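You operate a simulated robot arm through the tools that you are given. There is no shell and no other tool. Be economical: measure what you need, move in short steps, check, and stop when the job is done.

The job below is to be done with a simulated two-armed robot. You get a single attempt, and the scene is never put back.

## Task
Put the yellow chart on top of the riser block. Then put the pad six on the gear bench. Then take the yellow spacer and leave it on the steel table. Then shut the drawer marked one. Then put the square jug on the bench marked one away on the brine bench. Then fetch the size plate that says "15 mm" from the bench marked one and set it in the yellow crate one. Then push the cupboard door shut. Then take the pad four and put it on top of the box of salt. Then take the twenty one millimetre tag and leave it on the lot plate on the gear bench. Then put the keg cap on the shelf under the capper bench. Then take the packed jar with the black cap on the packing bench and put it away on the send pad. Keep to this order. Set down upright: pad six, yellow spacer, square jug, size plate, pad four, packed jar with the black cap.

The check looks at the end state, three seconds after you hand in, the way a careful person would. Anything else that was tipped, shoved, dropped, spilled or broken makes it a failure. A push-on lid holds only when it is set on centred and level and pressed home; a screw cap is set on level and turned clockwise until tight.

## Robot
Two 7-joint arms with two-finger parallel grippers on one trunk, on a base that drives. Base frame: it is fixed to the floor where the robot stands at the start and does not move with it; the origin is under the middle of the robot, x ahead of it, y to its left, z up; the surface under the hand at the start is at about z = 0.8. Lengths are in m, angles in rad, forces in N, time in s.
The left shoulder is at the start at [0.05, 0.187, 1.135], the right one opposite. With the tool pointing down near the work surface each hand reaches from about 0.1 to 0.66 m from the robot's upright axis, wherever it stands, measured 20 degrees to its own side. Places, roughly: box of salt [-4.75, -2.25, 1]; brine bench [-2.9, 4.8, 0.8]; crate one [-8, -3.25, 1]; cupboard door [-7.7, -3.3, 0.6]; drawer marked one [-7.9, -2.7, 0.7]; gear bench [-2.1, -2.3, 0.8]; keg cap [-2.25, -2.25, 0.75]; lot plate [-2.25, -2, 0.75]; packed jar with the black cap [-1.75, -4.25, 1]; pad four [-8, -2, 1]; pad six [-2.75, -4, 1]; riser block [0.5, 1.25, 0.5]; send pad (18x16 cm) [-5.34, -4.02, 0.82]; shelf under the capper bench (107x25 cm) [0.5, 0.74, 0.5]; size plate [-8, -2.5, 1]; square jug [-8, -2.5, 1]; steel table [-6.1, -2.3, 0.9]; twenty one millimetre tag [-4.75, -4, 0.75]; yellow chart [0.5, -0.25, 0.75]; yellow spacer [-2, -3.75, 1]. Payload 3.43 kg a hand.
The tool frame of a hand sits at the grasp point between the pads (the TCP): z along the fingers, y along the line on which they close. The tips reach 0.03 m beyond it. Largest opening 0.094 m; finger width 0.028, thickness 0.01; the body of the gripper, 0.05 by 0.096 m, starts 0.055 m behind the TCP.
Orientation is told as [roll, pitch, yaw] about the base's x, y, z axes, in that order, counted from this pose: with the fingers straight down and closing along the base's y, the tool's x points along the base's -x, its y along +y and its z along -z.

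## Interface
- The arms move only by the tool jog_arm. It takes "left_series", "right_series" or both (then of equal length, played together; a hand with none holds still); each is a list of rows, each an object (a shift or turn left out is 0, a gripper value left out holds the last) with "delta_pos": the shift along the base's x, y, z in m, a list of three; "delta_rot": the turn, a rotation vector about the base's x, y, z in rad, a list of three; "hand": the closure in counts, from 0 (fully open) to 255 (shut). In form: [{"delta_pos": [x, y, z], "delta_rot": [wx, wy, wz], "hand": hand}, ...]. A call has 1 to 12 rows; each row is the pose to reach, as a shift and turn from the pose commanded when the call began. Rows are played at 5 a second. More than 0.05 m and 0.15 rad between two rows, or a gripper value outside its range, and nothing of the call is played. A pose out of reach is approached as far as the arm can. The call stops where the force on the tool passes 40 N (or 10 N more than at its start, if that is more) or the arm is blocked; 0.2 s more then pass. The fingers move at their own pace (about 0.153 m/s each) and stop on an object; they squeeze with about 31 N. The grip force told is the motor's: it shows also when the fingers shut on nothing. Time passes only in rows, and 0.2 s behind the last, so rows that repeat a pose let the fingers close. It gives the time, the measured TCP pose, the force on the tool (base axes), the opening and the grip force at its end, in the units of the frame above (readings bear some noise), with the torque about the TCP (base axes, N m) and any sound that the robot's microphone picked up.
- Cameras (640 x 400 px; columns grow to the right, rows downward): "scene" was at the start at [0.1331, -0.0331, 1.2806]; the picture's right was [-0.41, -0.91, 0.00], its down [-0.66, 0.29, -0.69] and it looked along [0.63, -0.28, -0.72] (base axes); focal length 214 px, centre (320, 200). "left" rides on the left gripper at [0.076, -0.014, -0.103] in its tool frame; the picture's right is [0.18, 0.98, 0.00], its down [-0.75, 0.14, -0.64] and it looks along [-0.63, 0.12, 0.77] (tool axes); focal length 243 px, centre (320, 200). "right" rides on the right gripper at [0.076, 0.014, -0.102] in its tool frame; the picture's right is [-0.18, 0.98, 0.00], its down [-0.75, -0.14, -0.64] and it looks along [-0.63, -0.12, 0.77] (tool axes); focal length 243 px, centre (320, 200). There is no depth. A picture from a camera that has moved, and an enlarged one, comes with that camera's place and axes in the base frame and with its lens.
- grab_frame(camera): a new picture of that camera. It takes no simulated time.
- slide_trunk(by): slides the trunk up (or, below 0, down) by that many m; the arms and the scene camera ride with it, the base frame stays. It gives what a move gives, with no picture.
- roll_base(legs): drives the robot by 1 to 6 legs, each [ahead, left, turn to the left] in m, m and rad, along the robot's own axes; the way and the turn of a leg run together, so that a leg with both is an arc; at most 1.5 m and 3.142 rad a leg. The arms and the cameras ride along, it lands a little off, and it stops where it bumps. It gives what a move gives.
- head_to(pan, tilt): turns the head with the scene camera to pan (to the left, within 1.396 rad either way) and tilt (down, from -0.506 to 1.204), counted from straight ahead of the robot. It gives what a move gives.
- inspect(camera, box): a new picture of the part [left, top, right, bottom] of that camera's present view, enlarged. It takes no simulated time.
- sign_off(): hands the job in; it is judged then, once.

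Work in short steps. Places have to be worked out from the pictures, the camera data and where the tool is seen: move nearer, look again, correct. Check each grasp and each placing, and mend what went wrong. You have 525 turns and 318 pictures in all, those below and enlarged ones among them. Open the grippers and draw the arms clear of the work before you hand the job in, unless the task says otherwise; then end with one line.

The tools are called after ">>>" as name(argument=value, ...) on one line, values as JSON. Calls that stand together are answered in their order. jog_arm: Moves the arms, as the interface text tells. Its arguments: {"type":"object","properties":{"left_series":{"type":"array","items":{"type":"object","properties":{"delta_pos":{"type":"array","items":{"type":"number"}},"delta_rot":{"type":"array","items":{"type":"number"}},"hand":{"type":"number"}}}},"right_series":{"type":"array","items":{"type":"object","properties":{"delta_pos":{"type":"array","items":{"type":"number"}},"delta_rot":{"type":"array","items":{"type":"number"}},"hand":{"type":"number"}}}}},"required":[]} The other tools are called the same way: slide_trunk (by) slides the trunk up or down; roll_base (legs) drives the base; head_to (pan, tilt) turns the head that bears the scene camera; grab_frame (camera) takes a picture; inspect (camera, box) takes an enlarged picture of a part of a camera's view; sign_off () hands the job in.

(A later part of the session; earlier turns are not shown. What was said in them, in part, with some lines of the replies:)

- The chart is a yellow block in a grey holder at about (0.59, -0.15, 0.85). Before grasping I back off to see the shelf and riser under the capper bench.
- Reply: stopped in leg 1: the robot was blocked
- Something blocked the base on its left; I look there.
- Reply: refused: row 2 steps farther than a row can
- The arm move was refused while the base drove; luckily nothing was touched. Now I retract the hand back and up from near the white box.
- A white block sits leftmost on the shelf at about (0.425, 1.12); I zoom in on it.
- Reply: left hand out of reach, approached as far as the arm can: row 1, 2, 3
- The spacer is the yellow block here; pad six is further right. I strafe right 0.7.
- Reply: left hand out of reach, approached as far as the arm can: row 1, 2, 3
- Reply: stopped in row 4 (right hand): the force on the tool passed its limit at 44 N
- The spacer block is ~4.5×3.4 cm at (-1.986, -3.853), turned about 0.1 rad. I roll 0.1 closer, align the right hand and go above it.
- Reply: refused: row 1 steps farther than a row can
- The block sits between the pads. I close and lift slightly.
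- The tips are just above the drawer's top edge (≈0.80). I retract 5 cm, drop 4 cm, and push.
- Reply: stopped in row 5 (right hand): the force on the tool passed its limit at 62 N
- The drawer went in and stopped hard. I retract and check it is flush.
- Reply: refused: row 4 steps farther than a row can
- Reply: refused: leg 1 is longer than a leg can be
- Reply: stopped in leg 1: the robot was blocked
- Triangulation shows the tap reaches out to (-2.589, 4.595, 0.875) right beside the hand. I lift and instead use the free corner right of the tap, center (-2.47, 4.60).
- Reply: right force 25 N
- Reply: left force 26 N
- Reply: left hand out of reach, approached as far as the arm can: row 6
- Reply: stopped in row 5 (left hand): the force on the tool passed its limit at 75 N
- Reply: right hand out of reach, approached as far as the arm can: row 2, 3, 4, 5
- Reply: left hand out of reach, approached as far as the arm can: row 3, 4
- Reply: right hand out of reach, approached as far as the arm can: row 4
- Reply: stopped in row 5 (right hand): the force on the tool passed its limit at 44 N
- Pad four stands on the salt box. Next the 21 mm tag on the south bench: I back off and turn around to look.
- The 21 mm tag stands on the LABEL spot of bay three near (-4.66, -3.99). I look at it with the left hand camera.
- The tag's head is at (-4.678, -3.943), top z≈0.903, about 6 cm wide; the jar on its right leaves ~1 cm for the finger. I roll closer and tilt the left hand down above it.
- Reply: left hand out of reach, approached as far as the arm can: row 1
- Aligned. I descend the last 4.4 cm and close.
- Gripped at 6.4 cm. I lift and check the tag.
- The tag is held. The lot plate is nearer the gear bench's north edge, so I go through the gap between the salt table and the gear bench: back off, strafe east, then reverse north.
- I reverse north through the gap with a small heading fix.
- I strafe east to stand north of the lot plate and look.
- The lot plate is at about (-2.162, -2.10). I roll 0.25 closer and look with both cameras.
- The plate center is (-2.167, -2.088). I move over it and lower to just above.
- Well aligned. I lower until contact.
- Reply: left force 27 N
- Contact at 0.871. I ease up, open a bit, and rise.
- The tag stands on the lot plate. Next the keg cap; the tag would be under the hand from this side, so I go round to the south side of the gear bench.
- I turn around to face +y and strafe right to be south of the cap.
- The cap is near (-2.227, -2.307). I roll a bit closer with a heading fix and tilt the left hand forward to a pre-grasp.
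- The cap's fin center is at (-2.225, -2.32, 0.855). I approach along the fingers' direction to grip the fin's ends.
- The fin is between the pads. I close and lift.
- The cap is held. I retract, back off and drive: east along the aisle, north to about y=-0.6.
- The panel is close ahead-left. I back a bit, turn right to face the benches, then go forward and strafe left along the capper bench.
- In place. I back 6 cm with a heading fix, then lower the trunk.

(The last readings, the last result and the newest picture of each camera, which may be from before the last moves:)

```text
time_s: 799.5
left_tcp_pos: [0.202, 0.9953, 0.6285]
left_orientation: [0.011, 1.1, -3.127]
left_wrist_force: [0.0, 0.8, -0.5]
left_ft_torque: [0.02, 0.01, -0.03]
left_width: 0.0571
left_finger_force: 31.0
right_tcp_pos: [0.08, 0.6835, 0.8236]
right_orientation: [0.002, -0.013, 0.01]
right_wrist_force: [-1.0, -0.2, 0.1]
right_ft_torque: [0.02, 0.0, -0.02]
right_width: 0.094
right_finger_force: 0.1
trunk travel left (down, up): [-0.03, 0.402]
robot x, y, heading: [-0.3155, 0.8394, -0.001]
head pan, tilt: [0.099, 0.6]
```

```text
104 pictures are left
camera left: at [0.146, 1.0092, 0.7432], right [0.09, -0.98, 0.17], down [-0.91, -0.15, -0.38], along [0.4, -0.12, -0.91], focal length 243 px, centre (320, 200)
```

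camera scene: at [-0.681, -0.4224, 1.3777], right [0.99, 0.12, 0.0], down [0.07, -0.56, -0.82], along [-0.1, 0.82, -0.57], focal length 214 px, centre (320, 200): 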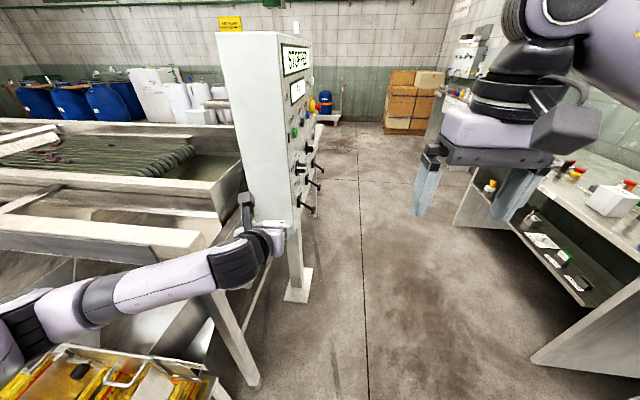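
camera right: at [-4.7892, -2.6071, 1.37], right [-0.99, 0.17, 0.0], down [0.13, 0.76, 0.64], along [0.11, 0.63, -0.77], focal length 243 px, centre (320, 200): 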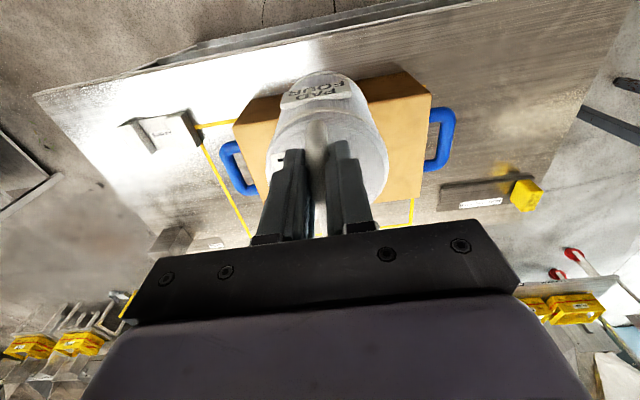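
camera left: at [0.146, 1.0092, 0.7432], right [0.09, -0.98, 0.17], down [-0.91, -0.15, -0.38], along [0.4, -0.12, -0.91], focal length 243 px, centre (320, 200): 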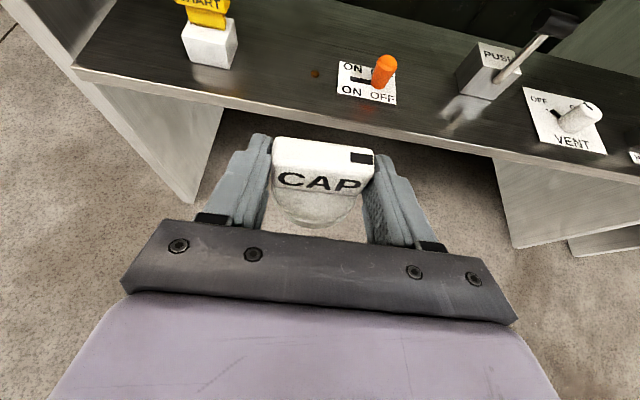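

The free spot between riser and ON/OFF plate, further in, is good: target about (0.50, 1.045). I lower the arm and roll ahead.

>>> jog_arm(left_series=[{"delta_pos": [0, 0.03, -0.02]}, {"delta_pos": [0, 0.05, -0.04]}])

>>> roll_base(legs=[[0.17, 0, 0]])

>>> grab_frame(camera="left")

```text
time_s: 800.1
left_tcp_pos: [0.2039, 1.0428, 0.5894]
left_orientation: [0.01, 1.1, -3.129]
left_wrist_force: [0.2, -0.1, 0.2]
left_ft_torque: [-0.02, 0.04, 0.0]
left_width: 0.0571
left_finger_force: 31.1
right_tcp_pos: [0.0794, 0.6844, 0.8227]
right_orientation: [0.004, -0.013, 0.012]
right_wrist_force: [0.2, -0.1, -0.3]
right_ft_torque: [0.03, 0.0, -0.02]
right_width: 0.0939
right_finger_force: 0.0
trunk travel left (down, up): [-0.03, 0.402]
robot x, y, heading: [-0.3115, 0.8376, 0.003]
head pan, tilt: [0.099, 0.6]
```

```text
time_s: 801.6
left_tcp_pos: [0.3698, 1.0437, 0.5899]
left_orientation: [0.01, 1.099, -3.127]
left_wrist_force: [0.2, -0.6, 0.0]
left_ft_torque: [0.03, 0.01, 0.0]
left_width: 0.0572
left_finger_force: 31.0
right_tcp_pos: [0.2489, 0.6854, 0.8225]
right_orientation: [0.0, -0.014, 0.012]
right_wrist_force: [-0.2, 0.6, -0.8]
right_ft_torque: [0.0, -0.01, 0.01]
right_width: 0.0942
right_finger_force: 0.0
trunk travel left (down, up): [-0.03, 0.402]
robot x, y, heading: [-0.1438, 0.835, 0.003]
head pan, tilt: [0.099, 0.6]
```

```text
103 pictures are left
camera left: at [0.3138, 1.0587, 0.7038], right [0.09, -0.98, 0.17], down [-0.91, -0.15, -0.38], along [0.4, -0.12, -0.91], focal length 243 px, centre (320, 200)
```

left: 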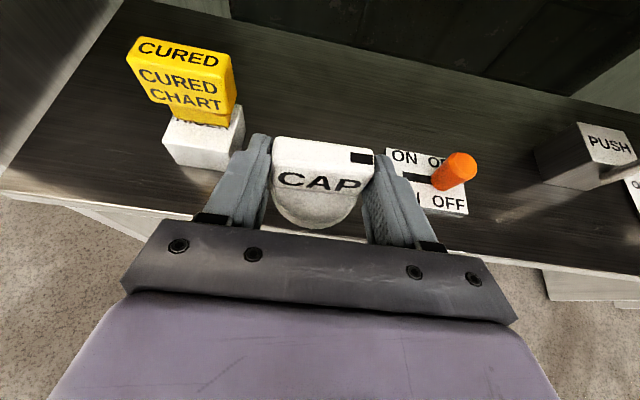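

Clear on both sides. I slide forward 0.12 with a tiny shift right, then lower until contact.

>>> jog_arm(left_series=[{"delta_pos": [0.03, -0.01, 0]}, {"delta_pos": [0.07, -0.012, 0]}, {"delta_pos": [0.11, -0.012, 0]}, {"delta_pos": [0.12, -0.012, -0.015]}, {"delta_pos": [0.12, -0.012, -0.03]}])

>>> grab_frame(camera="left")

```text
time_s: 802.8
left_tcp_pos: [0.4915, 1.0326, 0.5596]
left_orientation: [0.01, 1.101, -3.124]
left_wrist_force: [0.0, -0.3, 0.3]
left_ft_torque: [-0.01, 0.02, 0.03]
left_width: 0.0572
left_finger_force: 30.9
right_tcp_pos: [0.2478, 0.6845, 0.8239]
right_orientation: [0.002, -0.014, 0.014]
right_wrist_force: [0.4, -0.4, 0.2]
right_ft_torque: [0.01, 0.01, -0.01]
right_width: 0.0942
right_finger_force: 0.1
trunk travel left (down, up): [-0.03, 0.402]
robot x, y, heading: [-0.1456, 0.8352, 0.002]
head pan, tilt: [0.099, 0.6]
```

```text
102 pictures are left
camera left: at [0.434, 1.0466, 0.6739], right [0.09, -0.98, 0.17], down [-0.91, -0.15, -0.38], along [0.4, -0.12, -0.91], focal length 243 px, centre (320, 200)
```

left: 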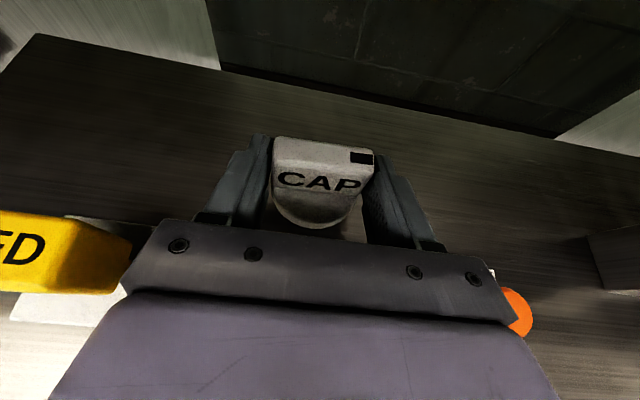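

>>> jog_arm(left_series=[{"delta_pos": [0, 0, -0.006]}, {"delta_pos": [0, 0, -0.012]}, {"delta_pos": [0, 0, -0.017]}, {"delta_pos": [0, 0, -0.022]}, {"delta_pos": [0, 0, -0.027]}])

```text
time_s: 804.0
left_tcp_pos: [0.4909, 1.0305, 0.5401]
left_orientation: [0.013, 1.114, -3.126]
left_wrist_force: [-4.0, 1.9, 23.2]
left_ft_torque: [0.08, 0.05, 0.04]
left_width: 0.0573
left_finger_force: 31.1
right_tcp_pos: [0.2478, 0.6847, 0.8257]
right_orientation: [0.001, -0.018, 0.014]
right_wrist_force: [-0.5, 0.2, 0.5]
right_ft_torque: [0.0, 0.01, 0.0]
right_width: 0.094
right_finger_force: 0.2
trunk travel left (down, up): [-0.03, 0.402]
robot x, y, heading: [-0.1485, 0.8389, 0.004]
head pan, tilt: [0.099, 0.6]
```

Contact at the expected height. I ease up, open, and withdraw straight back.

>>> jog_arm(left_series=[{"delta_pos": [0, 0, 0.005]}, {"delta_pos": [0, 0, 0.005], "hand": 60}, {"delta_pos": [0, 0, 0.005], "hand": 50}, {"delta_pos": [-0.03, 0, 0.01], "hand": 50}, {"delta_pos": [-0.07, 0, 0.03], "hand": 50}, {"delta_pos": [-0.115, 0, 0.045], "hand": 50}, {"delta_pos": [-0.16, 0, 0.05], "hand": 50}, {"delta_pos": [-0.2, 0, 0.05], "hand": 50}])

>>> grab_frame(camera="left")

```text
time_s: 805.8
left_tcp_pos: [0.2897, 1.0333, 0.5835]
left_orientation: [0.01, 1.099, -3.127]
left_wrist_force: [0.4, 0.0, -0.4]
left_ft_torque: [-0.01, -0.02, 0.02]
left_width: 0.0755
left_finger_force: 0.1
right_tcp_pos: [0.2483, 0.6851, 0.823]
right_orientation: [0.002, -0.013, 0.014]
right_wrist_force: [0.3, 0.9, -0.2]
right_ft_torque: [0.01, 0.01, 0.0]
right_width: 0.0939
right_finger_force: 0.1
trunk travel left (down, up): [-0.03, 0.402]
robot x, y, heading: [-0.1445, 0.8372, 0.003]
head pan, tilt: [0.099, 0.6]
```

```text
101 pictures are left
camera left: at [0.2331, 1.0474, 0.6972], right [0.09, -0.98, 0.17], down [-0.91, -0.15, -0.38], along [0.4, -0.12, -0.91], focal length 243 px, centre (320, 200)
```

left: 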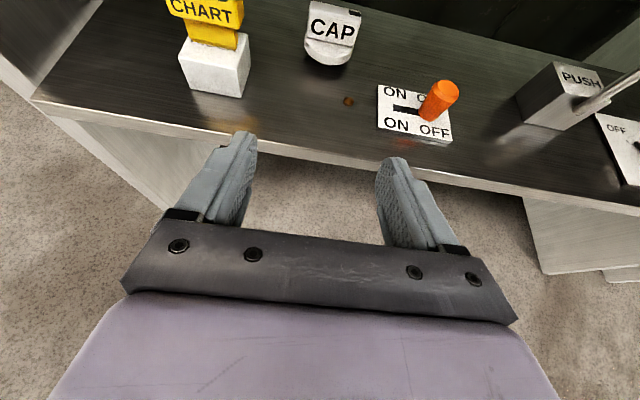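

The cap lies flat on the shelf. Last item: the packed jar with the black cap. I raise the trunk and drive back to the packing bench.

>>> roll_base(legs=[[-0.15, 0, 0]])

>>> slide_trunk(by=0.4)

>>> roll_base(legs=[[0, -1.4, 0], [-0.3, -0.2, 0], [0, -1.1, 0], [0, -1.1, 0], [0, 0, -1.57]])

```text
time_s: 807.2
left_tcp_pos: [0.1438, 1.0326, 0.5818]
left_orientation: [0.009, 1.099, -3.128]
left_wrist_force: [-0.1, 0.3, -0.1]
left_ft_torque: [0.0, 0.03, 0.0]
left_width: 0.0758
left_finger_force: 0.0
right_tcp_pos: [0.1017, 0.6839, 0.822]
right_orientation: [0.0, -0.014, 0.012]
right_wrist_force: [0.2, -0.1, -0.8]
right_ft_torque: [-0.02, 0.01, 0.04]
right_width: 0.0939
right_finger_force: 0.0
trunk travel left (down, up): [-0.03, 0.402]
robot x, y, heading: [-0.292, 0.837, 0.001]
head pan, tilt: [0.099, 0.6]
```

```text
time_s: 811.0
left_tcp_pos: [0.1445, 1.0326, 0.9824]
left_orientation: [0.01, 1.099, -3.127]
left_wrist_force: [0.1, 0.2, -0.7]
left_ft_torque: [0.0, 0.01, -0.02]
left_width: 0.0759
left_finger_force: 0.1
right_tcp_pos: [0.1008, 0.6839, 1.2243]
right_orientation: [0.001, -0.013, 0.012]
right_wrist_force: [0.1, 0.8, -1.1]
right_ft_torque: [-0.01, 0.03, -0.02]
right_width: 0.0941
right_finger_force: 0.1
trunk travel left (down, up): [-0.43, 0.002]
robot x, y, heading: [-0.2901, 0.8378, 0.002]
head pan, tilt: [0.099, 0.6]
```

```text
time_s: 847.7
left_tcp_pos: [-0.3026, -3.3268, 0.983]
left_orientation: [0.01, 1.099, 1.623]
left_wrist_force: [-0.2, 0.4, 0.4]
left_ft_torque: [0.0, -0.04, -0.04]
left_width: 0.0755
left_finger_force: 0.0
right_tcp_pos: [-0.6516, -3.2958, 1.2218]
right_orientation: [0.001, -0.015, -1.52]
right_wrist_force: [0.7, 0.0, 0.3]
right_ft_torque: [-0.01, -0.01, 0.02]
right_width: 0.0941
right_finger_force: 0.1
trunk travel left (down, up): [-0.43, 0.002]
robot x, y, heading: [-0.5127, -2.8975, -1.527]
head pan, tilt: [0.099, 0.6]
```

I raise the left hand, correct heading, strafe right to x≈-1.5 and look at the bench.

>>> jog_arm(left_series=[{"delta_pos": [0, 0.0, 0.04]}, {"delta_pos": [0, 0.0, 0.08]}, {"delta_pos": [0, 0.0, 0.1]}])

>>> roll_base(legs=[[0.15, -0.95, -0.044]])

>>> head_to(pan=-0.2, tilt=0.5)

>>> grab_frame(camera="scene")

```text
time_s: 848.5
left_tcp_pos: [-0.3041, -3.3252, 1.0835]
left_orientation: [0.012, 1.098, 1.623]
left_wrist_force: [-0.4, 0.2, 0.2]
left_ft_torque: [0.02, -0.01, 0.02]
left_width: 0.0754
left_finger_force: 0.0
right_tcp_pos: [-0.6523, -3.2967, 1.2235]
right_orientation: [0.001, -0.014, -1.521]
right_wrist_force: [-0.6, -0.2, -0.3]
right_ft_torque: [-0.01, 0.0, -0.01]
right_width: 0.0938
right_finger_force: 0.1
trunk travel left (down, up): [-0.43, 0.002]
robot x, y, heading: [-0.514, -2.8943, -1.528]
head pan, tilt: [0.099, 0.6]
```

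```text
time_s: 857.1
left_tcp_pos: [-1.2698, -3.5004, 1.0825]
left_orientation: [0.011, 1.099, 1.573]
left_wrist_force: [-0.6, 0.2, 0.0]
left_ft_torque: [-0.02, 0.0, 0.0]
left_width: 0.0758
left_finger_force: 0.1
right_tcp_pos: [-1.6139, -3.4549, 1.2235]
right_orientation: [0.001, -0.013, -1.572]
right_wrist_force: [-0.3, 0.0, 0.7]
right_ft_torque: [0.01, 0.01, -0.01]
right_width: 0.0942
right_finger_force: 0.1
trunk travel left (down, up): [-0.43, 0.002]
robot x, y, heading: [-1.4578, -3.0649, -1.583]
head pan, tilt: [0.099, 0.6]
```

```text
time_s: 857.9
left_tcp_pos: [-1.2696, -3.5015, 1.0826]
left_orientation: [0.012, 1.099, 1.572]
left_wrist_force: [-0.5, 0.1, 0.5]
left_ft_torque: [0.02, 0.03, 0.0]
left_width: 0.0754
left_finger_force: 0.0
right_tcp_pos: [-1.6134, -3.4551, 1.2232]
right_orientation: [0.0, -0.013, -1.572]
right_wrist_force: [-0.2, 0.2, 0.3]
right_ft_torque: [0.0, 0.0, -0.02]
right_width: 0.094
right_finger_force: 0.1
trunk travel left (down, up): [-0.43, 0.002]
robot x, y, heading: [-1.4559, -3.0619, -1.577]
head pan, tilt: [-0.201, 0.499]
```

```text
100 pictures are left
camera scene: at [-1.4754, -3.2111, 1.3868], right [-0.98, 0.21, 0.0], down [0.1, 0.47, -0.88], along [-0.18, -0.86, -0.48], focal length 214 px, centre (320, 200)
```

scene: 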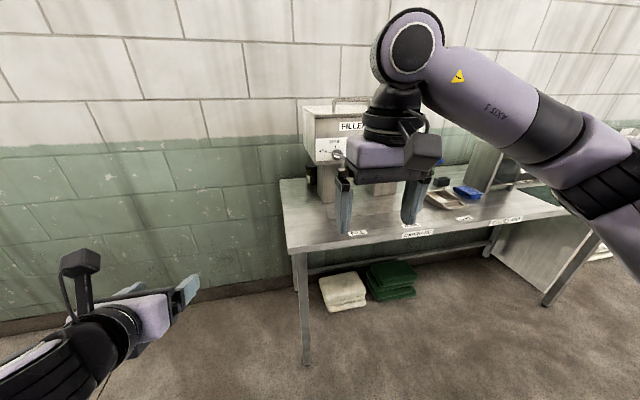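

There is a dark object at the left, behind/left of the filler. I zoom in.

>>> inspect(camera="scene", box=[270, 100, 400, 250])

```text
2.67 times, centred on (335, 175) of scene
camera zoom: at [-1.4754, -3.2111, 1.3868], right [-0.98, 0.21, 0.0], down [0.1, 0.47, -0.88], along [-0.18, -0.86, -0.48], focal length 572 px, centre (280, 267)
```

zoom: 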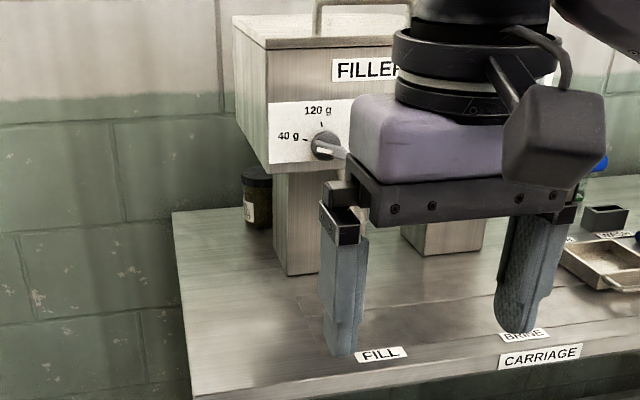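

The black-capped jar stands behind-left of the filler column at about (-1.64, -4.256), top ≈1.015. I'll reach it from the bench's left end, facing −x with the left hand. I move there.

>>> roll_base(legs=[[0, 0.46, 0.006], [0, 0, -1.57], [0, 0.55, 0]])

>>> head_to(pan=0.6, tilt=0.45)

>>> grab_frame(camera="scene")

>>> grab_frame(camera="left")

```text
time_s: 871.2
left_tcp_pos: [-1.4259, -3.8159, 1.0833]
left_orientation: [0.011, 1.099, 0.016]
left_wrist_force: [-0.4, -0.8, -0.1]
left_ft_torque: [-0.02, -0.02, 0.01]
left_width: 0.0754
left_finger_force: 0.1
right_tcp_pos: [-1.3848, -3.4707, 1.2237]
right_orientation: [0.002, -0.015, -3.126]
right_wrist_force: [1.1, 0.3, 1.4]
right_ft_torque: [0.01, 0.03, 0.02]
right_width: 0.0939
right_finger_force: 0.0
trunk travel left (down, up): [-0.43, 0.002]
robot x, y, heading: [-0.9882, -3.6221, -3.138]
head pan, tilt: [-0.201, 0.499]
```

```text
time_s: 872.3
left_tcp_pos: [-1.4264, -3.8157, 1.0831]
left_orientation: [0.01, 1.099, 0.016]
left_wrist_force: [-0.2, -0.7, -0.2]
left_ft_torque: [0.0, 0.01, 0.01]
left_width: 0.0754
left_finger_force: 0.1
right_tcp_pos: [-1.3854, -3.4692, 1.2239]
right_orientation: [0.001, -0.014, -3.127]
right_wrist_force: [0.1, 0.3, -0.2]
right_ft_torque: [-0.01, 0.0, -0.02]
right_width: 0.094
right_finger_force: 0.0
trunk travel left (down, up): [-0.43, 0.002]
robot x, y, heading: [-0.9941, -3.6203, -3.14]
head pan, tilt: [0.6, 0.45]
```

```text
98 pictures are left
camera scene: at [-1.1242, -3.6739, 1.3913], right [-0.57, 0.82, 0.0], down [0.36, 0.25, -0.9], along [-0.74, -0.51, -0.44], focal length 214 px, centre (320, 200)
```

scene: 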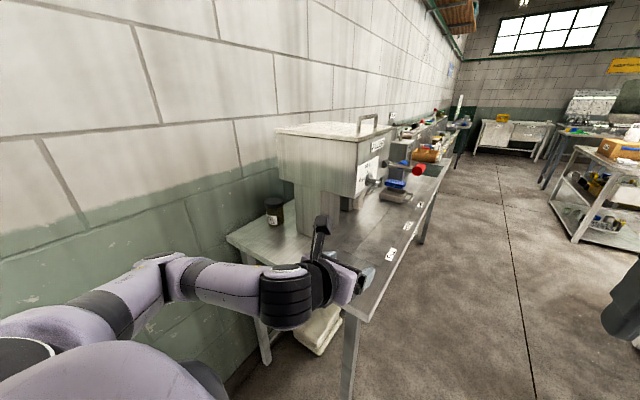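

```text
97 pictures are left
camera left: at [-1.3686, -3.8302, 1.1967], right [-0.09, 0.98, 0.17], down [0.91, 0.15, -0.38], along [-0.4, 0.12, -0.91], focal length 243 px, centre (320, 200)
```

left: 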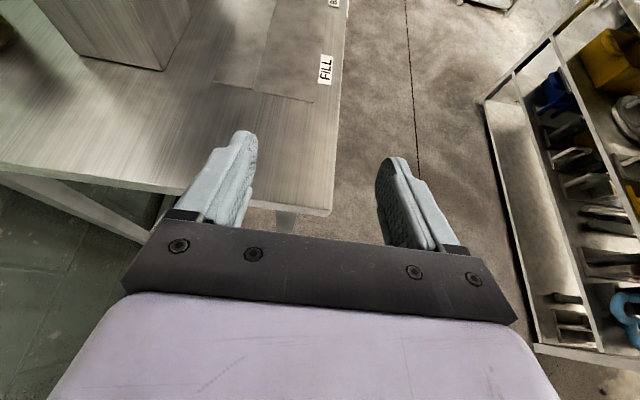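

>>> inspect(camera="scene", box=[220, 110, 380, 270])

```text
2.50 times, centred on (300, 190) of scene
camera zoom: at [-1.1242, -3.6739, 1.3913], right [-0.57, 0.82, 0.0], down [0.36, 0.25, -0.9], along [-0.74, -0.51, -0.44], focal length 536 px, centre (370, 225)
```

zoom: 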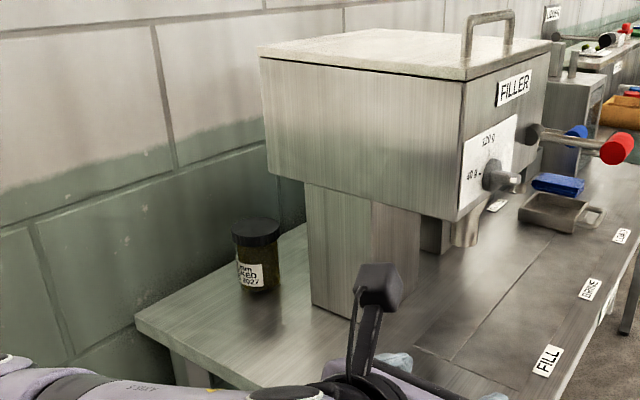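

The jar at (-1.655, -4.268) is clear behind the hopper (whose back is y≈-4.17). I strafe left 8 cm and swing the left hand out toward it.

>>> roll_base(legs=[[-0.02, 0.09, 0]])

>>> jog_arm(left_series=[{"delta_pos": [0.0, -0.04, 0], "hand": 0}, {"delta_pos": [0.0, -0.085, 0]}, {"delta_pos": [0.0, -0.13, 0]}, {"delta_pos": [0.0, -0.175, 0]}, {"delta_pos": [0.0, -0.22, 0]}, {"delta_pos": [0.0, -0.265, 0]}, {"delta_pos": [0.0, -0.31, 0]}, {"delta_pos": [0.0, -0.355, 0]}])

>>> grab_frame(camera="scene")

>>> grab_frame(camera="left")

```text
time_s: 873.7
left_tcp_pos: [-1.4038, -3.9046, 1.083]
left_orientation: [0.013, 1.1, 0.019]
left_wrist_force: [0.5, 0.6, -0.6]
left_ft_torque: [0.03, 0.03, -0.02]
left_width: 0.0756
left_finger_force: 0.0
right_tcp_pos: [-1.3646, -3.5599, 1.2232]
right_orientation: [0.003, -0.014, -3.124]
right_wrist_force: [0.2, -0.5, 1.4]
right_ft_torque: [0.02, -0.01, 0.01]
right_width: 0.0941
right_finger_force: 0.1
trunk travel left (down, up): [-0.43, 0.002]
robot x, y, heading: [-0.9745, -3.7093, -3.136]
head pan, tilt: [0.6, 0.45]
```

```text
time_s: 875.5
left_tcp_pos: [-1.4016, -4.2579, 1.0846]
left_orientation: [0.011, 1.099, 0.02]
left_wrist_force: [-0.2, 0.5, 0.5]
left_ft_torque: [-0.03, 0.01, -0.05]
left_width: 0.0938
left_finger_force: 0.2
right_tcp_pos: [-1.3645, -3.56, 1.2236]
right_orientation: [0.002, -0.013, -3.125]
right_wrist_force: [0.2, -0.8, 0.6]
right_ft_torque: [0.02, 0.03, 0.02]
right_width: 0.0941
right_finger_force: 0.0
trunk travel left (down, up): [-0.43, 0.002]
robot x, y, heading: [-0.9659, -3.7085, -3.137]
head pan, tilt: [0.6, 0.45]
```

```text
95 pictures are left
camera scene: at [-1.103, -3.7632, 1.3913], right [-0.57, 0.82, 0.0], down [0.36, 0.25, -0.9], along [-0.74, -0.51, -0.44], focal length 214 px, centre (320, 200)
```

scene: 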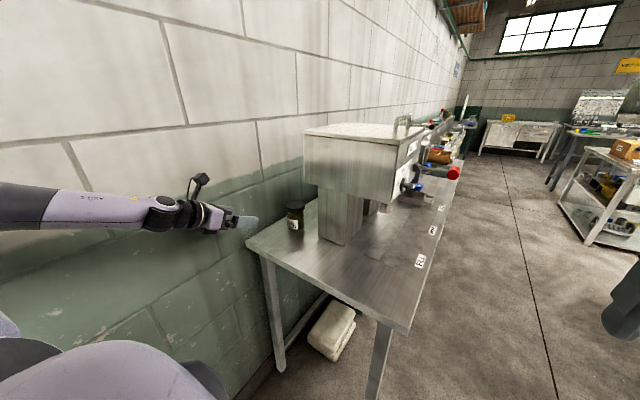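

```text
94 pictures are left
camera left: at [-1.3459, -4.2724, 1.1988], right [-0.09, 0.98, 0.17], down [0.91, 0.15, -0.38], along [-0.4, 0.12, -0.91], focal length 243 px, centre (320, 200)
```

left: 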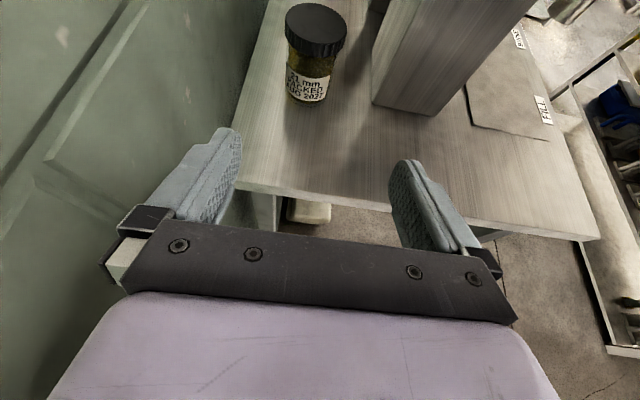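

The jar is at (-1.665, -4.27), z 0.90–1.00. I roll 0.1 ahead and approach to a pre-grasp point.

>>> roll_base(legs=[[0.1, 0, 0]])

>>> jog_arm(left_series=[{"delta_pos": [-0.01, -0.006, -0.03]}, {"delta_pos": [-0.03, -0.012, -0.06]}, {"delta_pos": [-0.055, -0.013, -0.09]}])

>>> grab_frame(camera="left")

```text
time_s: 876.7
left_tcp_pos: [-1.5047, -4.258, 1.0845]
left_orientation: [0.011, 1.101, 0.019]
left_wrist_force: [0.1, 0.5, 0.6]
left_ft_torque: [-0.02, 0.02, 0.01]
left_width: 0.0942
left_finger_force: 0.0
right_tcp_pos: [-1.466, -3.5597, 1.223]
right_orientation: [0.002, -0.014, -3.125]
right_wrist_force: [-0.7, 0.9, 0.0]
right_ft_torque: [-0.03, -0.06, -0.02]
right_width: 0.0943
right_finger_force: 0.1
trunk travel left (down, up): [-0.43, 0.002]
robot x, y, heading: [-1.0696, -3.7111, -3.132]
head pan, tilt: [0.6, 0.45]
```

```text
time_s: 877.5
left_tcp_pos: [-1.5595, -4.2731, 0.994]
left_orientation: [0.013, 1.099, 0.023]
left_wrist_force: [0.1, -0.7, 0.6]
left_ft_torque: [0.0, -0.02, 0.01]
left_width: 0.0939
left_finger_force: 0.2
right_tcp_pos: [-1.465, -3.5601, 1.2235]
right_orientation: [0.002, -0.014, -3.124]
right_wrist_force: [0.1, 0.3, -0.7]
right_ft_torque: [-0.01, 0.02, 0.01]
right_width: 0.0941
right_finger_force: 0.0
trunk travel left (down, up): [-0.43, 0.002]
robot x, y, heading: [-1.0671, -3.7102, -3.135]
head pan, tilt: [0.6, 0.45]
```

```text
93 pictures are left
camera left: at [-1.5017, -4.2875, 1.1066], right [-0.09, 0.98, 0.17], down [0.91, 0.15, -0.38], along [-0.4, 0.12, -0.91], focal length 243 px, centre (320, 200)
```

left: 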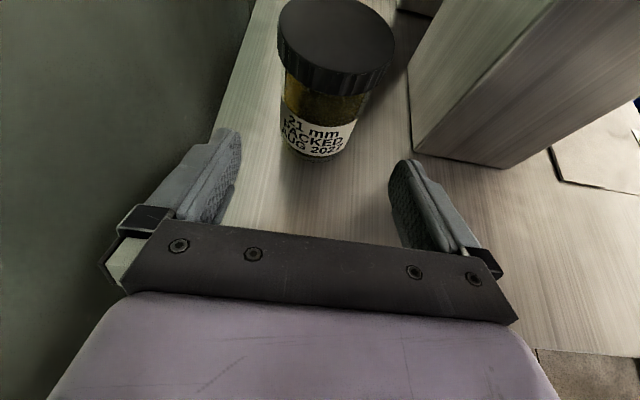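

Aligned with the jar. I advance the final 11 cm and check.

>>> jog_arm(left_series=[{"delta_pos": [-0.035, 0.001, -0.018]}, {"delta_pos": [-0.07, 0.002, -0.036]}, {"delta_pos": [-0.102, 0.002, -0.052]}])

>>> grab_frame(camera="left")

>>> inspect(camera="scene", box=[220, 130, 380, 270])

```text
time_s: 878.3
left_tcp_pos: [-1.658, -4.2698, 0.9459]
left_orientation: [0.004, 1.102, 0.015]
left_wrist_force: [1.4, -0.6, 1.0]
left_ft_torque: [0.0, -0.02, 0.01]
left_width: 0.0938
left_finger_force: 0.1
right_tcp_pos: [-1.4618, -3.5572, 1.2232]
right_orientation: [0.002, -0.019, -3.127]
right_wrist_force: [1.4, 0.5, 0.2]
right_ft_torque: [-0.03, 0.1, -0.03]
right_width: 0.094
right_finger_force: 0.1
trunk travel left (down, up): [-0.43, 0.002]
robot x, y, heading: [-1.071, -3.7103, -3.132]
head pan, tilt: [0.6, 0.45]
```

```text
92 pictures are left
camera left: at [-1.6002, -4.2835, 1.0596], right [-0.09, 0.98, 0.17], down [0.91, 0.15, -0.38], along [-0.4, 0.12, -0.91], focal length 243 px, centre (320, 200)
```

left: 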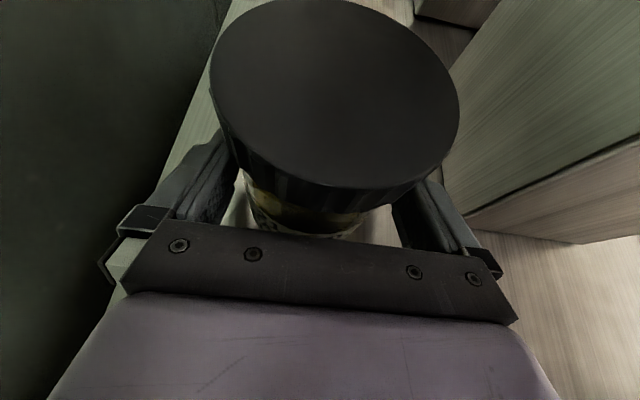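

```text
2.86 times, centred on (300, 200) of scene
camera zoom: at [-1.2003, -3.7615, 1.3913], right [-0.57, 0.82, 0.0], down [0.35, 0.25, -0.9], along [-0.74, -0.51, -0.43], focal length 613 px, centre (377, 200)
```

zoom: 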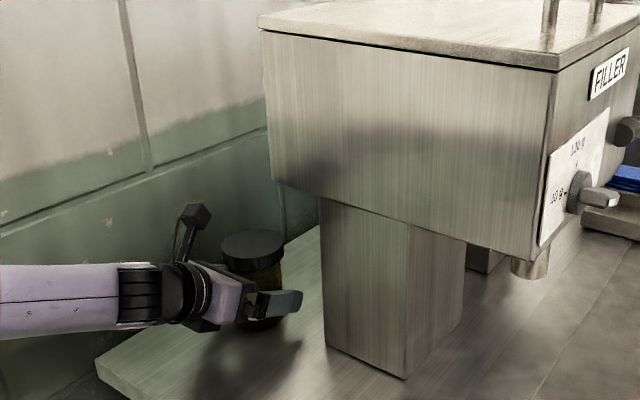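

Fingers straddle the jar under its cap. I close gently and check the width.

>>> jog_arm(left_series=[{"hand": 60}, {"hand": 255}, {"hand": 255}, {"hand": 255}])

>>> jog_arm(left_series=[{"delta_pos": [0, 0, 0.015]}, {"delta_pos": [0, 0, 0.035]}])

>>> inspect(camera="scene", box=[220, 130, 380, 270])

```text
time_s: 879.3
left_tcp_pos: [-1.6586, -4.2712, 0.9441]
left_orientation: [0.011, 1.099, 0.019]
left_wrist_force: [0.1, 0.3, 1.2]
left_ft_torque: [0.06, 0.19, 0.02]
left_width: 0.0745
left_finger_force: 31.2
right_tcp_pos: [-1.465, -3.5601, 1.2234]
right_orientation: [0.002, -0.015, -3.125]
right_wrist_force: [-0.1, -0.5, 0.1]
right_ft_torque: [-0.01, 0.01, 0.02]
right_width: 0.0941
right_finger_force: 0.0
trunk travel left (down, up): [-0.43, 0.002]
robot x, y, heading: [-1.068, -3.712, -3.134]
head pan, tilt: [0.6, 0.45]
```

```text
time_s: 879.9
left_tcp_pos: [-1.6595, -4.2689, 0.9774]
left_orientation: [0.011, 1.1, 0.019]
left_wrist_force: [0.2, -0.4, -3.2]
left_ft_torque: [-0.02, -0.04, -0.02]
left_width: 0.0747
left_finger_force: 31.0
right_tcp_pos: [-1.4657, -3.5595, 1.2232]
right_orientation: [0.001, -0.013, -3.124]
right_wrist_force: [-0.9, -0.8, 0.7]
right_ft_torque: [-0.01, 0.01, 0.01]
right_width: 0.0937
right_finger_force: 0.1
trunk travel left (down, up): [-0.43, 0.002]
robot x, y, heading: [-1.0717, -3.7098, -3.135]
head pan, tilt: [0.6, 0.45]
```

```text
2.86 times, centred on (300, 200) of scene
camera zoom: at [-1.2036, -3.7634, 1.3912], right [-0.57, 0.82, 0.0], down [0.36, 0.25, -0.9], along [-0.74, -0.51, -0.44], focal length 613 px, centre (377, 200)
```

zoom: 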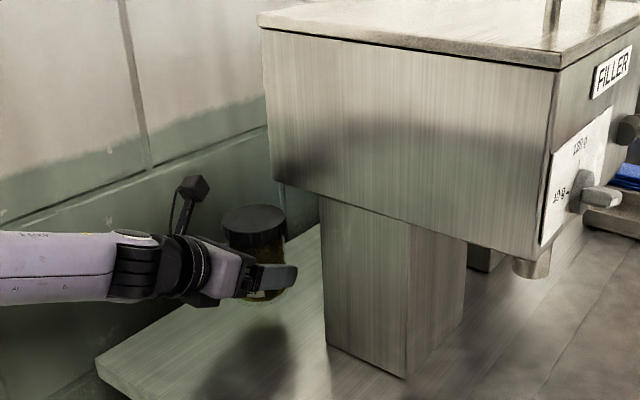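

The jar is gripped and lifted. I raise it, withdraw toward +x away from the filler, and swing the hand back in.

>>> jog_arm(left_series=[{"delta_pos": [0.03, 0, 0.02]}, {"delta_pos": [0.07, 0, 0.04]}, {"delta_pos": [0.115, 0, 0.055]}, {"delta_pos": [0.16, 0, 0.065]}, {"delta_pos": [0.17, 0.04, 0.075]}, {"delta_pos": [0.17, 0.085, 0.08]}, {"delta_pos": [0.17, 0.13, 0.08]}, {"delta_pos": [0.17, 0.175, 0.08]}, {"delta_pos": [0.17, 0.22, 0.08]}, {"delta_pos": [0.17, 0.265, 0.08]}, {"delta_pos": [0.17, 0.31, 0.08]}, {"delta_pos": [0.17, 0.34, 0.08]}])

>>> grab_frame(camera="left")

```text
time_s: 882.5
left_tcp_pos: [-1.4943, -3.9287, 1.0587]
left_orientation: [0.008, 1.099, 0.02]
left_wrist_force: [-0.5, -0.6, -3.3]
left_ft_torque: [0.04, 0.01, -0.02]
left_width: 0.0746
left_finger_force: 30.9
left hand out of reach, approached as far as the arm can: row 2, 11, 12
right_tcp_pos: [-1.4649, -3.5592, 1.2234]
right_orientation: [0.003, -0.013, -3.124]
right_wrist_force: [0.5, -0.3, 0.2]
right_ft_torque: [-0.02, -0.02, 0.01]
right_width: 0.094
right_finger_force: 0.0
trunk travel left (down, up): [-0.43, 0.002]
robot x, y, heading: [-1.072, -3.7087, -3.137]
head pan, tilt: [0.6, 0.45]
```

```text
89 pictures are left
camera left: at [-1.4373, -3.9431, 1.1728], right [-0.09, 0.98, 0.17], down [0.91, 0.15, -0.38], along [-0.4, 0.12, -0.91], focal length 243 px, centre (320, 200)
```

left: 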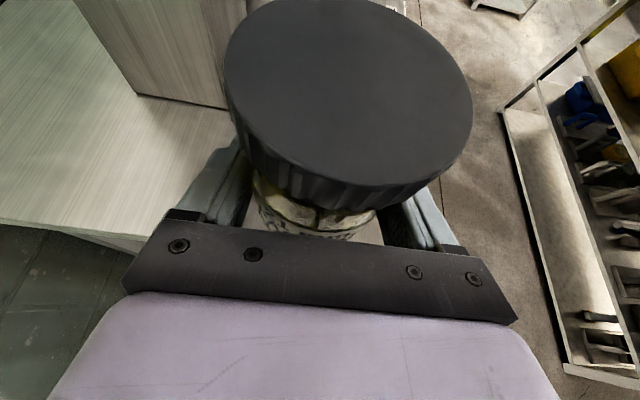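

The jar is upright in the hand. I move to the aisle and drive west to the send pad.

>>> roll_base(legs=[[0.0, -0.64, 0], [1.45, 0, 0], [1.45, 0, 0], [1.45, 0, 0]])

>>> roll_base(legs=[[0, 0, 1.57]])

>>> head_to(pan=0.1, tilt=0.55)

>>> grab_frame(camera="scene")

```text
time_s: 908.7
left_tcp_pos: [-5.8394, -3.5791, 1.0592]
left_orientation: [0.011, 1.099, 0.058]
left_wrist_force: [-0.5, -0.1, -3.7]
left_ft_torque: [0.0, -0.02, 0.0]
left_width: 0.0746
left_finger_force: 31.0
right_tcp_pos: [-5.8229, -3.2097, 1.2227]
right_orientation: [0.0, -0.014, -3.087]
right_wrist_force: [0.3, 0.3, 0.0]
right_ft_torque: [0.0, -0.01, -0.01]
right_width: 0.0939
right_finger_force: 0.0
trunk travel left (down, up): [-0.43, 0.002]
robot x, y, heading: [-5.4217, -3.3421, -3.096]
head pan, tilt: [0.6, 0.45]
```

```text
time_s: 912.9
left_tcp_pos: [-5.1872, -3.7591, 1.058]
left_orientation: [0.01, 1.099, 1.631]
left_wrist_force: [0.8, 0.0, -3.0]
left_ft_torque: [0.02, 0.0, 0.01]
left_width: 0.0747
left_finger_force: 30.5
right_tcp_pos: [-5.5581, -3.7443, 1.2226]
right_orientation: [0.001, -0.014, -1.515]
right_wrist_force: [0.6, -0.6, 0.4]
right_ft_torque: [0.01, 0.0, 0.01]
right_width: 0.0942
right_finger_force: 0.1
trunk travel left (down, up): [-0.43, 0.002]
robot x, y, heading: [-5.4239, -3.3436, -1.524]
head pan, tilt: [0.6, 0.45]
```

```text
time_s: 913.9
left_tcp_pos: [-5.1878, -3.7598, 1.0591]
left_orientation: [0.011, 1.101, 1.629]
left_wrist_force: [-0.8, 0.2, -3.7]
left_ft_torque: [0.09, -0.01, -0.01]
left_width: 0.0747
left_finger_force: 31.2
right_tcp_pos: [-5.5584, -3.7438, 1.2235]
right_orientation: [0.003, -0.015, -1.515]
right_wrist_force: [-0.1, 0.5, 0.8]
right_ft_torque: [0.03, -0.02, 0.0]
right_width: 0.0939
right_finger_force: 0.1
trunk travel left (down, up): [-0.43, 0.002]
robot x, y, heading: [-5.4214, -3.345, -1.521]
head pan, tilt: [0.099, 0.55]
```

```text
88 pictures are left
camera scene: at [-5.4064, -3.4925, 1.3822], right [-0.99, -0.15, 0.0], down [-0.08, 0.52, -0.85], along [0.12, -0.84, -0.52], focal length 214 px, centre (320, 200)
```

scene: 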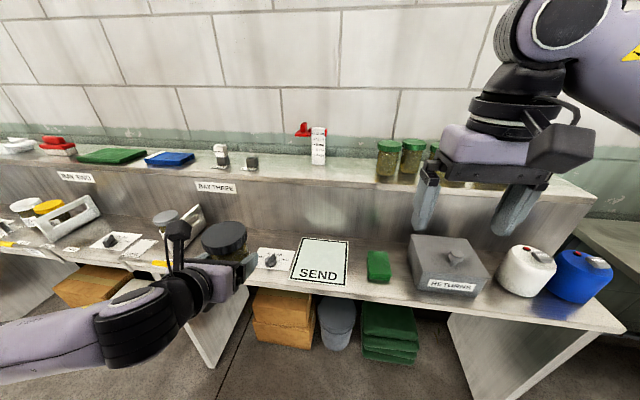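

The SEND pad center is at about (-5.34, -4.0). I align the robot with it.

>>> roll_base(legs=[[0.06, -0.15, -0.05]])

>>> grab_frame(camera="left")

>>> inspect(camera="scene", box=[140, 150, 380, 310])

```text
time_s: 915.8
left_tcp_pos: [-5.3547, -3.8349, 1.0585]
left_orientation: [0.011, 1.099, 1.58]
left_wrist_force: [-0.3, 0.8, -2.5]
left_ft_torque: [0.02, -0.01, -0.01]
left_width: 0.0746
left_finger_force: 30.5
right_tcp_pos: [-5.7246, -3.8011, 1.2228]
right_orientation: [0.002, -0.015, -1.563]
right_wrist_force: [-0.1, 1.0, 0.4]
right_ft_torque: [-0.01, -0.04, 0.02]
right_width: 0.094
right_finger_force: 0.0
trunk travel left (down, up): [-0.43, 0.002]
robot x, y, heading: [-5.5711, -3.4053, -1.572]
head pan, tilt: [0.099, 0.55]
```

```text
87 pictures are left
camera left: at [-5.3401, -3.7778, 1.1725], right [-0.98, -0.08, 0.17], down [-0.14, 0.91, -0.38], along [-0.12, -0.4, -0.91], focal length 243 px, centre (320, 200)
```

left: 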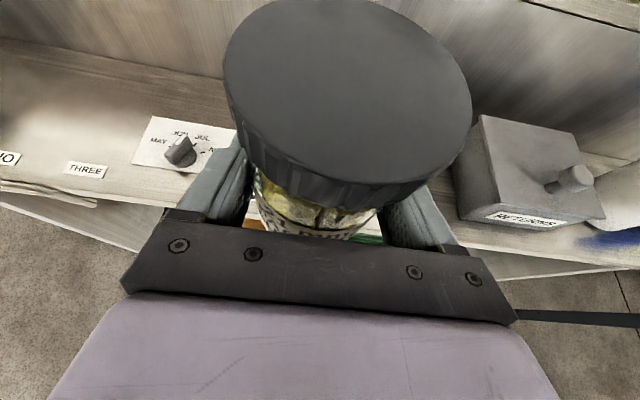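

```text
2.50 times, centred on (260, 230) of scene
camera zoom: at [-5.5607, -3.5571, 1.3822], right [-1.0, -0.1, 0.0], down [-0.05, 0.52, -0.85], along [0.08, -0.85, -0.52], focal length 536 px, centre (470, 125)
```

zoom: 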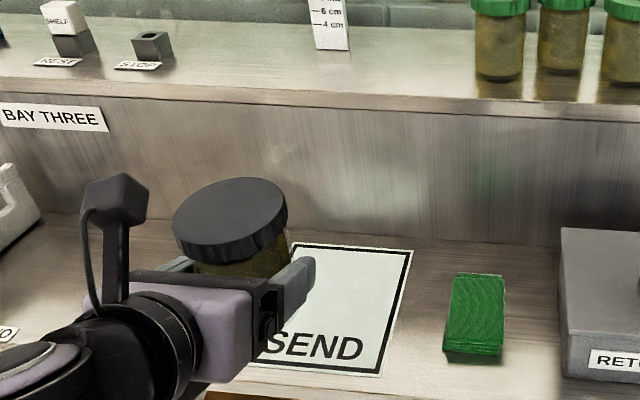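

The pad center is (-5.335, -4.016). I move over it, then lower to just above.

>>> jog_arm(left_series=[{"delta_pos": [0.01, -0.04, -0.01]}, {"delta_pos": [0.02, -0.085, -0.02]}, {"delta_pos": [0.02, -0.13, -0.04]}, {"delta_pos": [0.02, -0.165, -0.07]}, {"delta_pos": [0.02, -0.167, -0.11]}, {"delta_pos": [0.02, -0.167, -0.15]}])

>>> inspect(camera="scene", box=[140, 150, 380, 310])

```text
time_s: 917.2
left_tcp_pos: [-5.3346, -4.0024, 0.9059]
left_orientation: [0.013, 1.099, 1.581]
left_wrist_force: [0.3, 0.8, -3.4]
left_ft_torque: [0.04, -0.01, 0.0]
left_width: 0.0746
left_finger_force: 30.8
right_tcp_pos: [-5.7248, -3.8017, 1.2236]
right_orientation: [0.001, -0.013, -1.56]
right_wrist_force: [0.1, 0.9, 0.4]
right_ft_torque: [0.02, -0.02, -0.01]
right_width: 0.094
right_finger_force: 0.0
trunk travel left (down, up): [-0.43, 0.002]
robot x, y, heading: [-5.5719, -3.4102, -1.576]
head pan, tilt: [0.099, 0.55]
```

```text
2.50 times, centred on (260, 230) of scene
camera zoom: at [-5.5603, -3.5574, 1.3822], right [-1.0, -0.1, 0.0], down [-0.05, 0.52, -0.85], along [0.08, -0.85, -0.52], focal length 536 px, centre (470, 125)
```

zoom: 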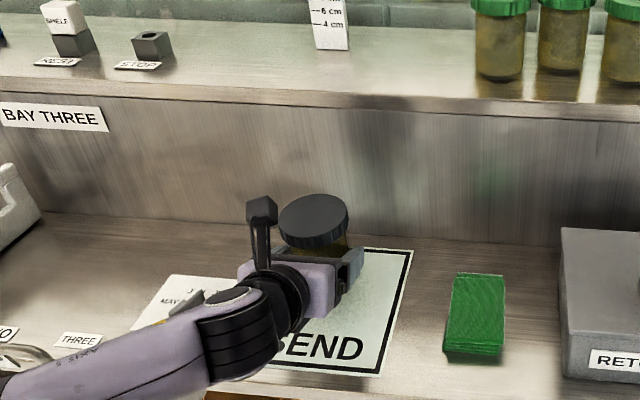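

The jar is over the pad. I lower until contact.

>>> jog_arm(left_series=[{"delta_pos": [0, 0, -0.012]}, {"delta_pos": [0, 0, -0.022]}, {"delta_pos": [0, 0, -0.028]}, {"delta_pos": [0, 0, -0.033]}, {"delta_pos": [0, 0, -0.038]}])

>>> inspect(camera="scene", box=[140, 150, 380, 310])

```text
time_s: 918.4
left_tcp_pos: [-5.334, -3.9998, 0.8684]
left_orientation: [0.011, 1.099, 1.58]
left_wrist_force: [-0.2, 0.7, -3.7]
left_ft_torque: [0.02, 0.0, 0.04]
left_width: 0.0743
left_finger_force: 31.5
right_tcp_pos: [-5.7244, -3.8013, 1.2239]
right_orientation: [0.002, -0.014, -1.562]
right_wrist_force: [0.6, -0.4, 0.8]
right_ft_torque: [-0.01, 0.0, 0.0]
right_width: 0.0939
right_finger_force: 0.0
trunk travel left (down, up): [-0.43, 0.002]
robot x, y, heading: [-5.5691, -3.4085, -1.572]
head pan, tilt: [0.099, 0.55]
```

```text
2.50 times, centred on (260, 230) of scene
camera zoom: at [-5.5603, -3.5571, 1.3822], right [-1.0, -0.1, 0.0], down [-0.05, 0.52, -0.85], along [0.08, -0.85, -0.52], focal length 536 px, centre (470, 125)
```

zoom: 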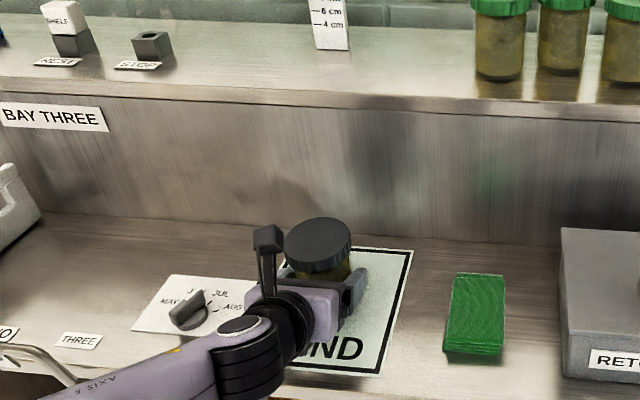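

No contact yet; I continue in 3 mm steps.

>>> jog_arm(left_series=[{"delta_pos": [0, 0, -0.003]}, {"delta_pos": [0, 0, -0.006]}, {"delta_pos": [0, 0, -0.009]}, {"delta_pos": [0, 0, -0.011]}])

```text
time_s: 919.4
left_tcp_pos: [-5.3342, -4.0008, 0.8638]
left_orientation: [0.009, 1.109, 1.584]
left_wrist_force: [2.4, -0.4, 17.7]
left_ft_torque: [0.58, -0.19, 0.01]
left_width: 0.0746
left_finger_force: 31.3
right_tcp_pos: [-5.7254, -3.8001, 1.224]
right_orientation: [0.001, -0.015, -1.561]
right_wrist_force: [-0.3, 0.0, 0.0]
right_ft_torque: [-0.01, 0.02, 0.02]
right_width: 0.0939
right_finger_force: 0.2
trunk travel left (down, up): [-0.43, 0.002]
robot x, y, heading: [-5.5727, -3.4099, -1.57]
head pan, tilt: [0.099, 0.55]
```

Contact. I ease up 3 mm, then open; room for the fingers is fine on both sides.

>>> jog_arm(left_series=[{"delta_pos": [0, 0, 0.005]}, {"delta_pos": [0, 0, 0.005], "hand": 30}, {"delta_pos": [0, 0, 0.005], "hand": 0}, {"delta_pos": [0, 0, 0.005], "hand": 0}])

>>> grab_frame(camera="left")

>>> inspect(camera="scene", box=[140, 150, 380, 310])

```text
time_s: 920.4
left_tcp_pos: [-5.335, -4.0005, 0.8645]
left_orientation: [0.009, 1.099, 1.579]
left_wrist_force: [0.0, -0.7, 0.7]
left_ft_torque: [-0.02, -0.03, 0.0]
left_width: 0.0938
left_finger_force: 0.1
right_tcp_pos: [-5.7251, -3.8007, 1.2235]
right_orientation: [0.002, -0.015, -1.562]
right_wrist_force: [-0.6, -0.3, 0.2]
right_ft_torque: [-0.01, -0.02, 0.01]
right_width: 0.0941
right_finger_force: 0.0
trunk travel left (down, up): [-0.43, 0.002]
robot x, y, heading: [-5.5687, -3.4089, -1.57]
head pan, tilt: [0.099, 0.55]
```

```text
83 pictures are left
camera left: at [-5.3197, -3.9438, 0.9782], right [-0.98, -0.08, 0.17], down [-0.14, 0.91, -0.38], along [-0.12, -0.4, -0.91], focal length 243 px, centre (320, 200)
```

left: 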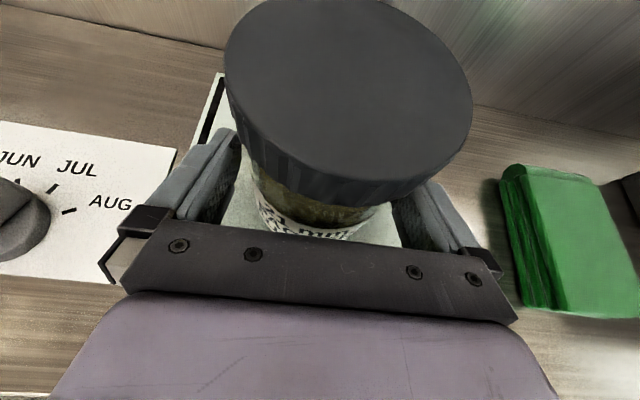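

```text
2.50 times, centred on (260, 230) of scene
camera zoom: at [-5.5605, -3.5566, 1.3822], right [-1.0, -0.1, 0.0], down [-0.05, 0.52, -0.85], along [0.08, -0.85, -0.52], focal length 536 px, centre (470, 125)
```

zoom: 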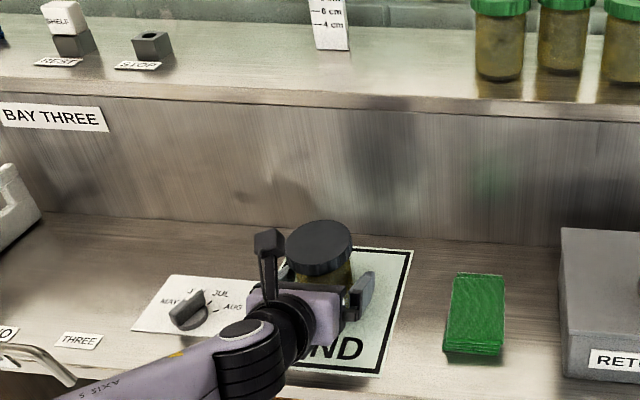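

Released, jar upright. I withdraw along the finger axis.

>>> jog_arm(left_series=[{"delta_pos": [0, 0.03, 0.014]}, {"delta_pos": [0, 0.065, 0.03]}, {"delta_pos": [0, 0.1, 0.05]}, {"delta_pos": [0, 0.14, 0.075]}, {"delta_pos": [0, 0.17, 0.11]}, {"delta_pos": [0, 0.18, 0.15]}])

>>> grab_frame(camera="scene")

>>> inspect(camera="scene", box=[180, 170, 360, 310])

```text
time_s: 921.8
left_tcp_pos: [-5.3318, -3.8212, 1.0139]
left_orientation: [0.008, 1.097, 1.578]
left_wrist_force: [0.1, 0.1, 0.9]
left_ft_torque: [0.01, 0.01, 0.0]
left_width: 0.0943
left_finger_force: 0.1
right_tcp_pos: [-5.7248, -3.8016, 1.2232]
right_orientation: [0.001, -0.014, -1.563]
right_wrist_force: [-0.2, -1.1, -0.7]
right_ft_torque: [0.0, -0.02, 0.05]
right_width: 0.0939
right_finger_force: 0.1
trunk travel left (down, up): [-0.43, 0.002]
robot x, y, heading: [-5.568, -3.4082, -1.572]
head pan, tilt: [0.099, 0.55]
```

```text
81 pictures are left
camera scene: at [-5.5606, -3.5566, 1.3822], right [-1.0, -0.1, 0.0], down [-0.05, 0.52, -0.85], along [0.08, -0.85, -0.52], focal length 214 px, centre (320, 200)
```

scene: 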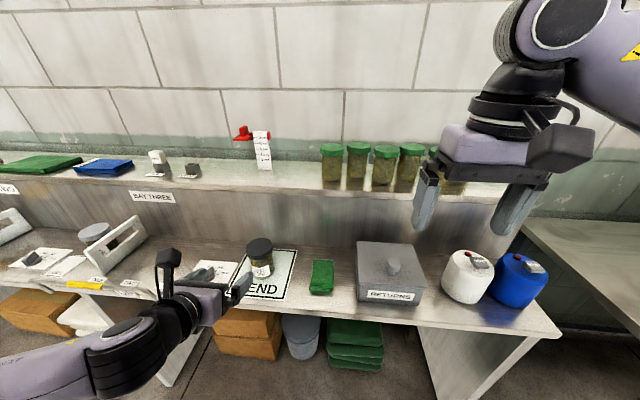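

```text
2.86 times, centred on (270, 240) of scene
camera zoom: at [-5.5606, -3.5566, 1.3822], right [-1.0, -0.1, 0.0], down [-0.05, 0.52, -0.85], along [0.08, -0.85, -0.52], focal length 613 px, centre (463, 86)
```

zoom: 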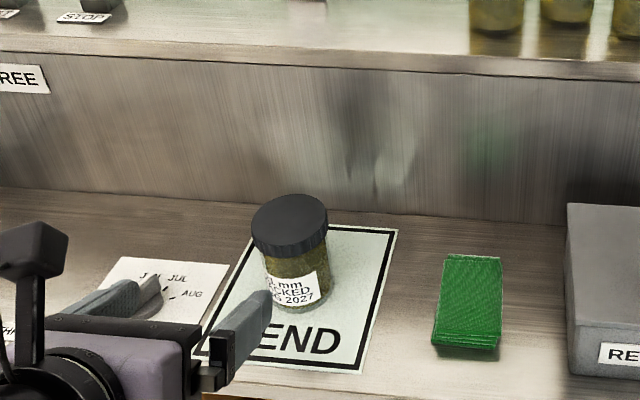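

The jar stands on the send pad. I roll back to draw the arms clear and take a last look.

>>> roll_base(legs=[[-0.3, 0, 0]])

>>> grab_frame(camera="scene")

```text
time_s: 923.9
left_tcp_pos: [-5.3308, -3.5216, 1.0135]
left_orientation: [0.01, 1.1, 1.581]
left_wrist_force: [0.8, -0.1, -0.2]
left_ft_torque: [0.01, 0.01, 0.0]
left_width: 0.094
left_finger_force: 0.0
right_tcp_pos: [-5.7242, -3.5011, 1.2247]
right_orientation: [0.001, -0.014, -1.563]
right_wrist_force: [-0.1, 0.3, 0.0]
right_ft_torque: [-0.04, -0.03, 0.0]
right_width: 0.0938
right_finger_force: 0.0
trunk travel left (down, up): [-0.43, 0.002]
robot x, y, heading: [-5.5749, -3.111, -1.574]
head pan, tilt: [0.099, 0.55]
```

```text
79 pictures are left
camera scene: at [-5.56, -3.2564, 1.3823], right [-1.0, -0.1, 0.0], down [-0.05, 0.52, -0.85], along [0.08, -0.85, -0.52], focal length 214 px, centre (320, 200)
```

scene: 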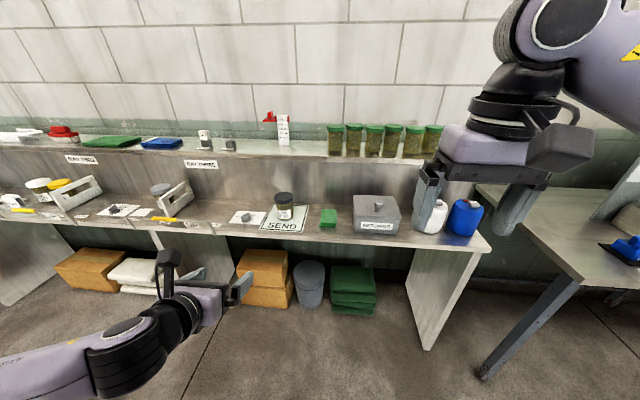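

All is in place, the grippers are open and the arms are clear; I hand the job in.

>>> sign_off()

```text
The job is handed in.
```

All eleven steps were done in the order given and the job is handed in. Each item looked right when I set it down, but I did not go back for a second look at everything at the end. While driving, the robot bumped a control panel and a machine's side panel. I saw no damage at either spot.
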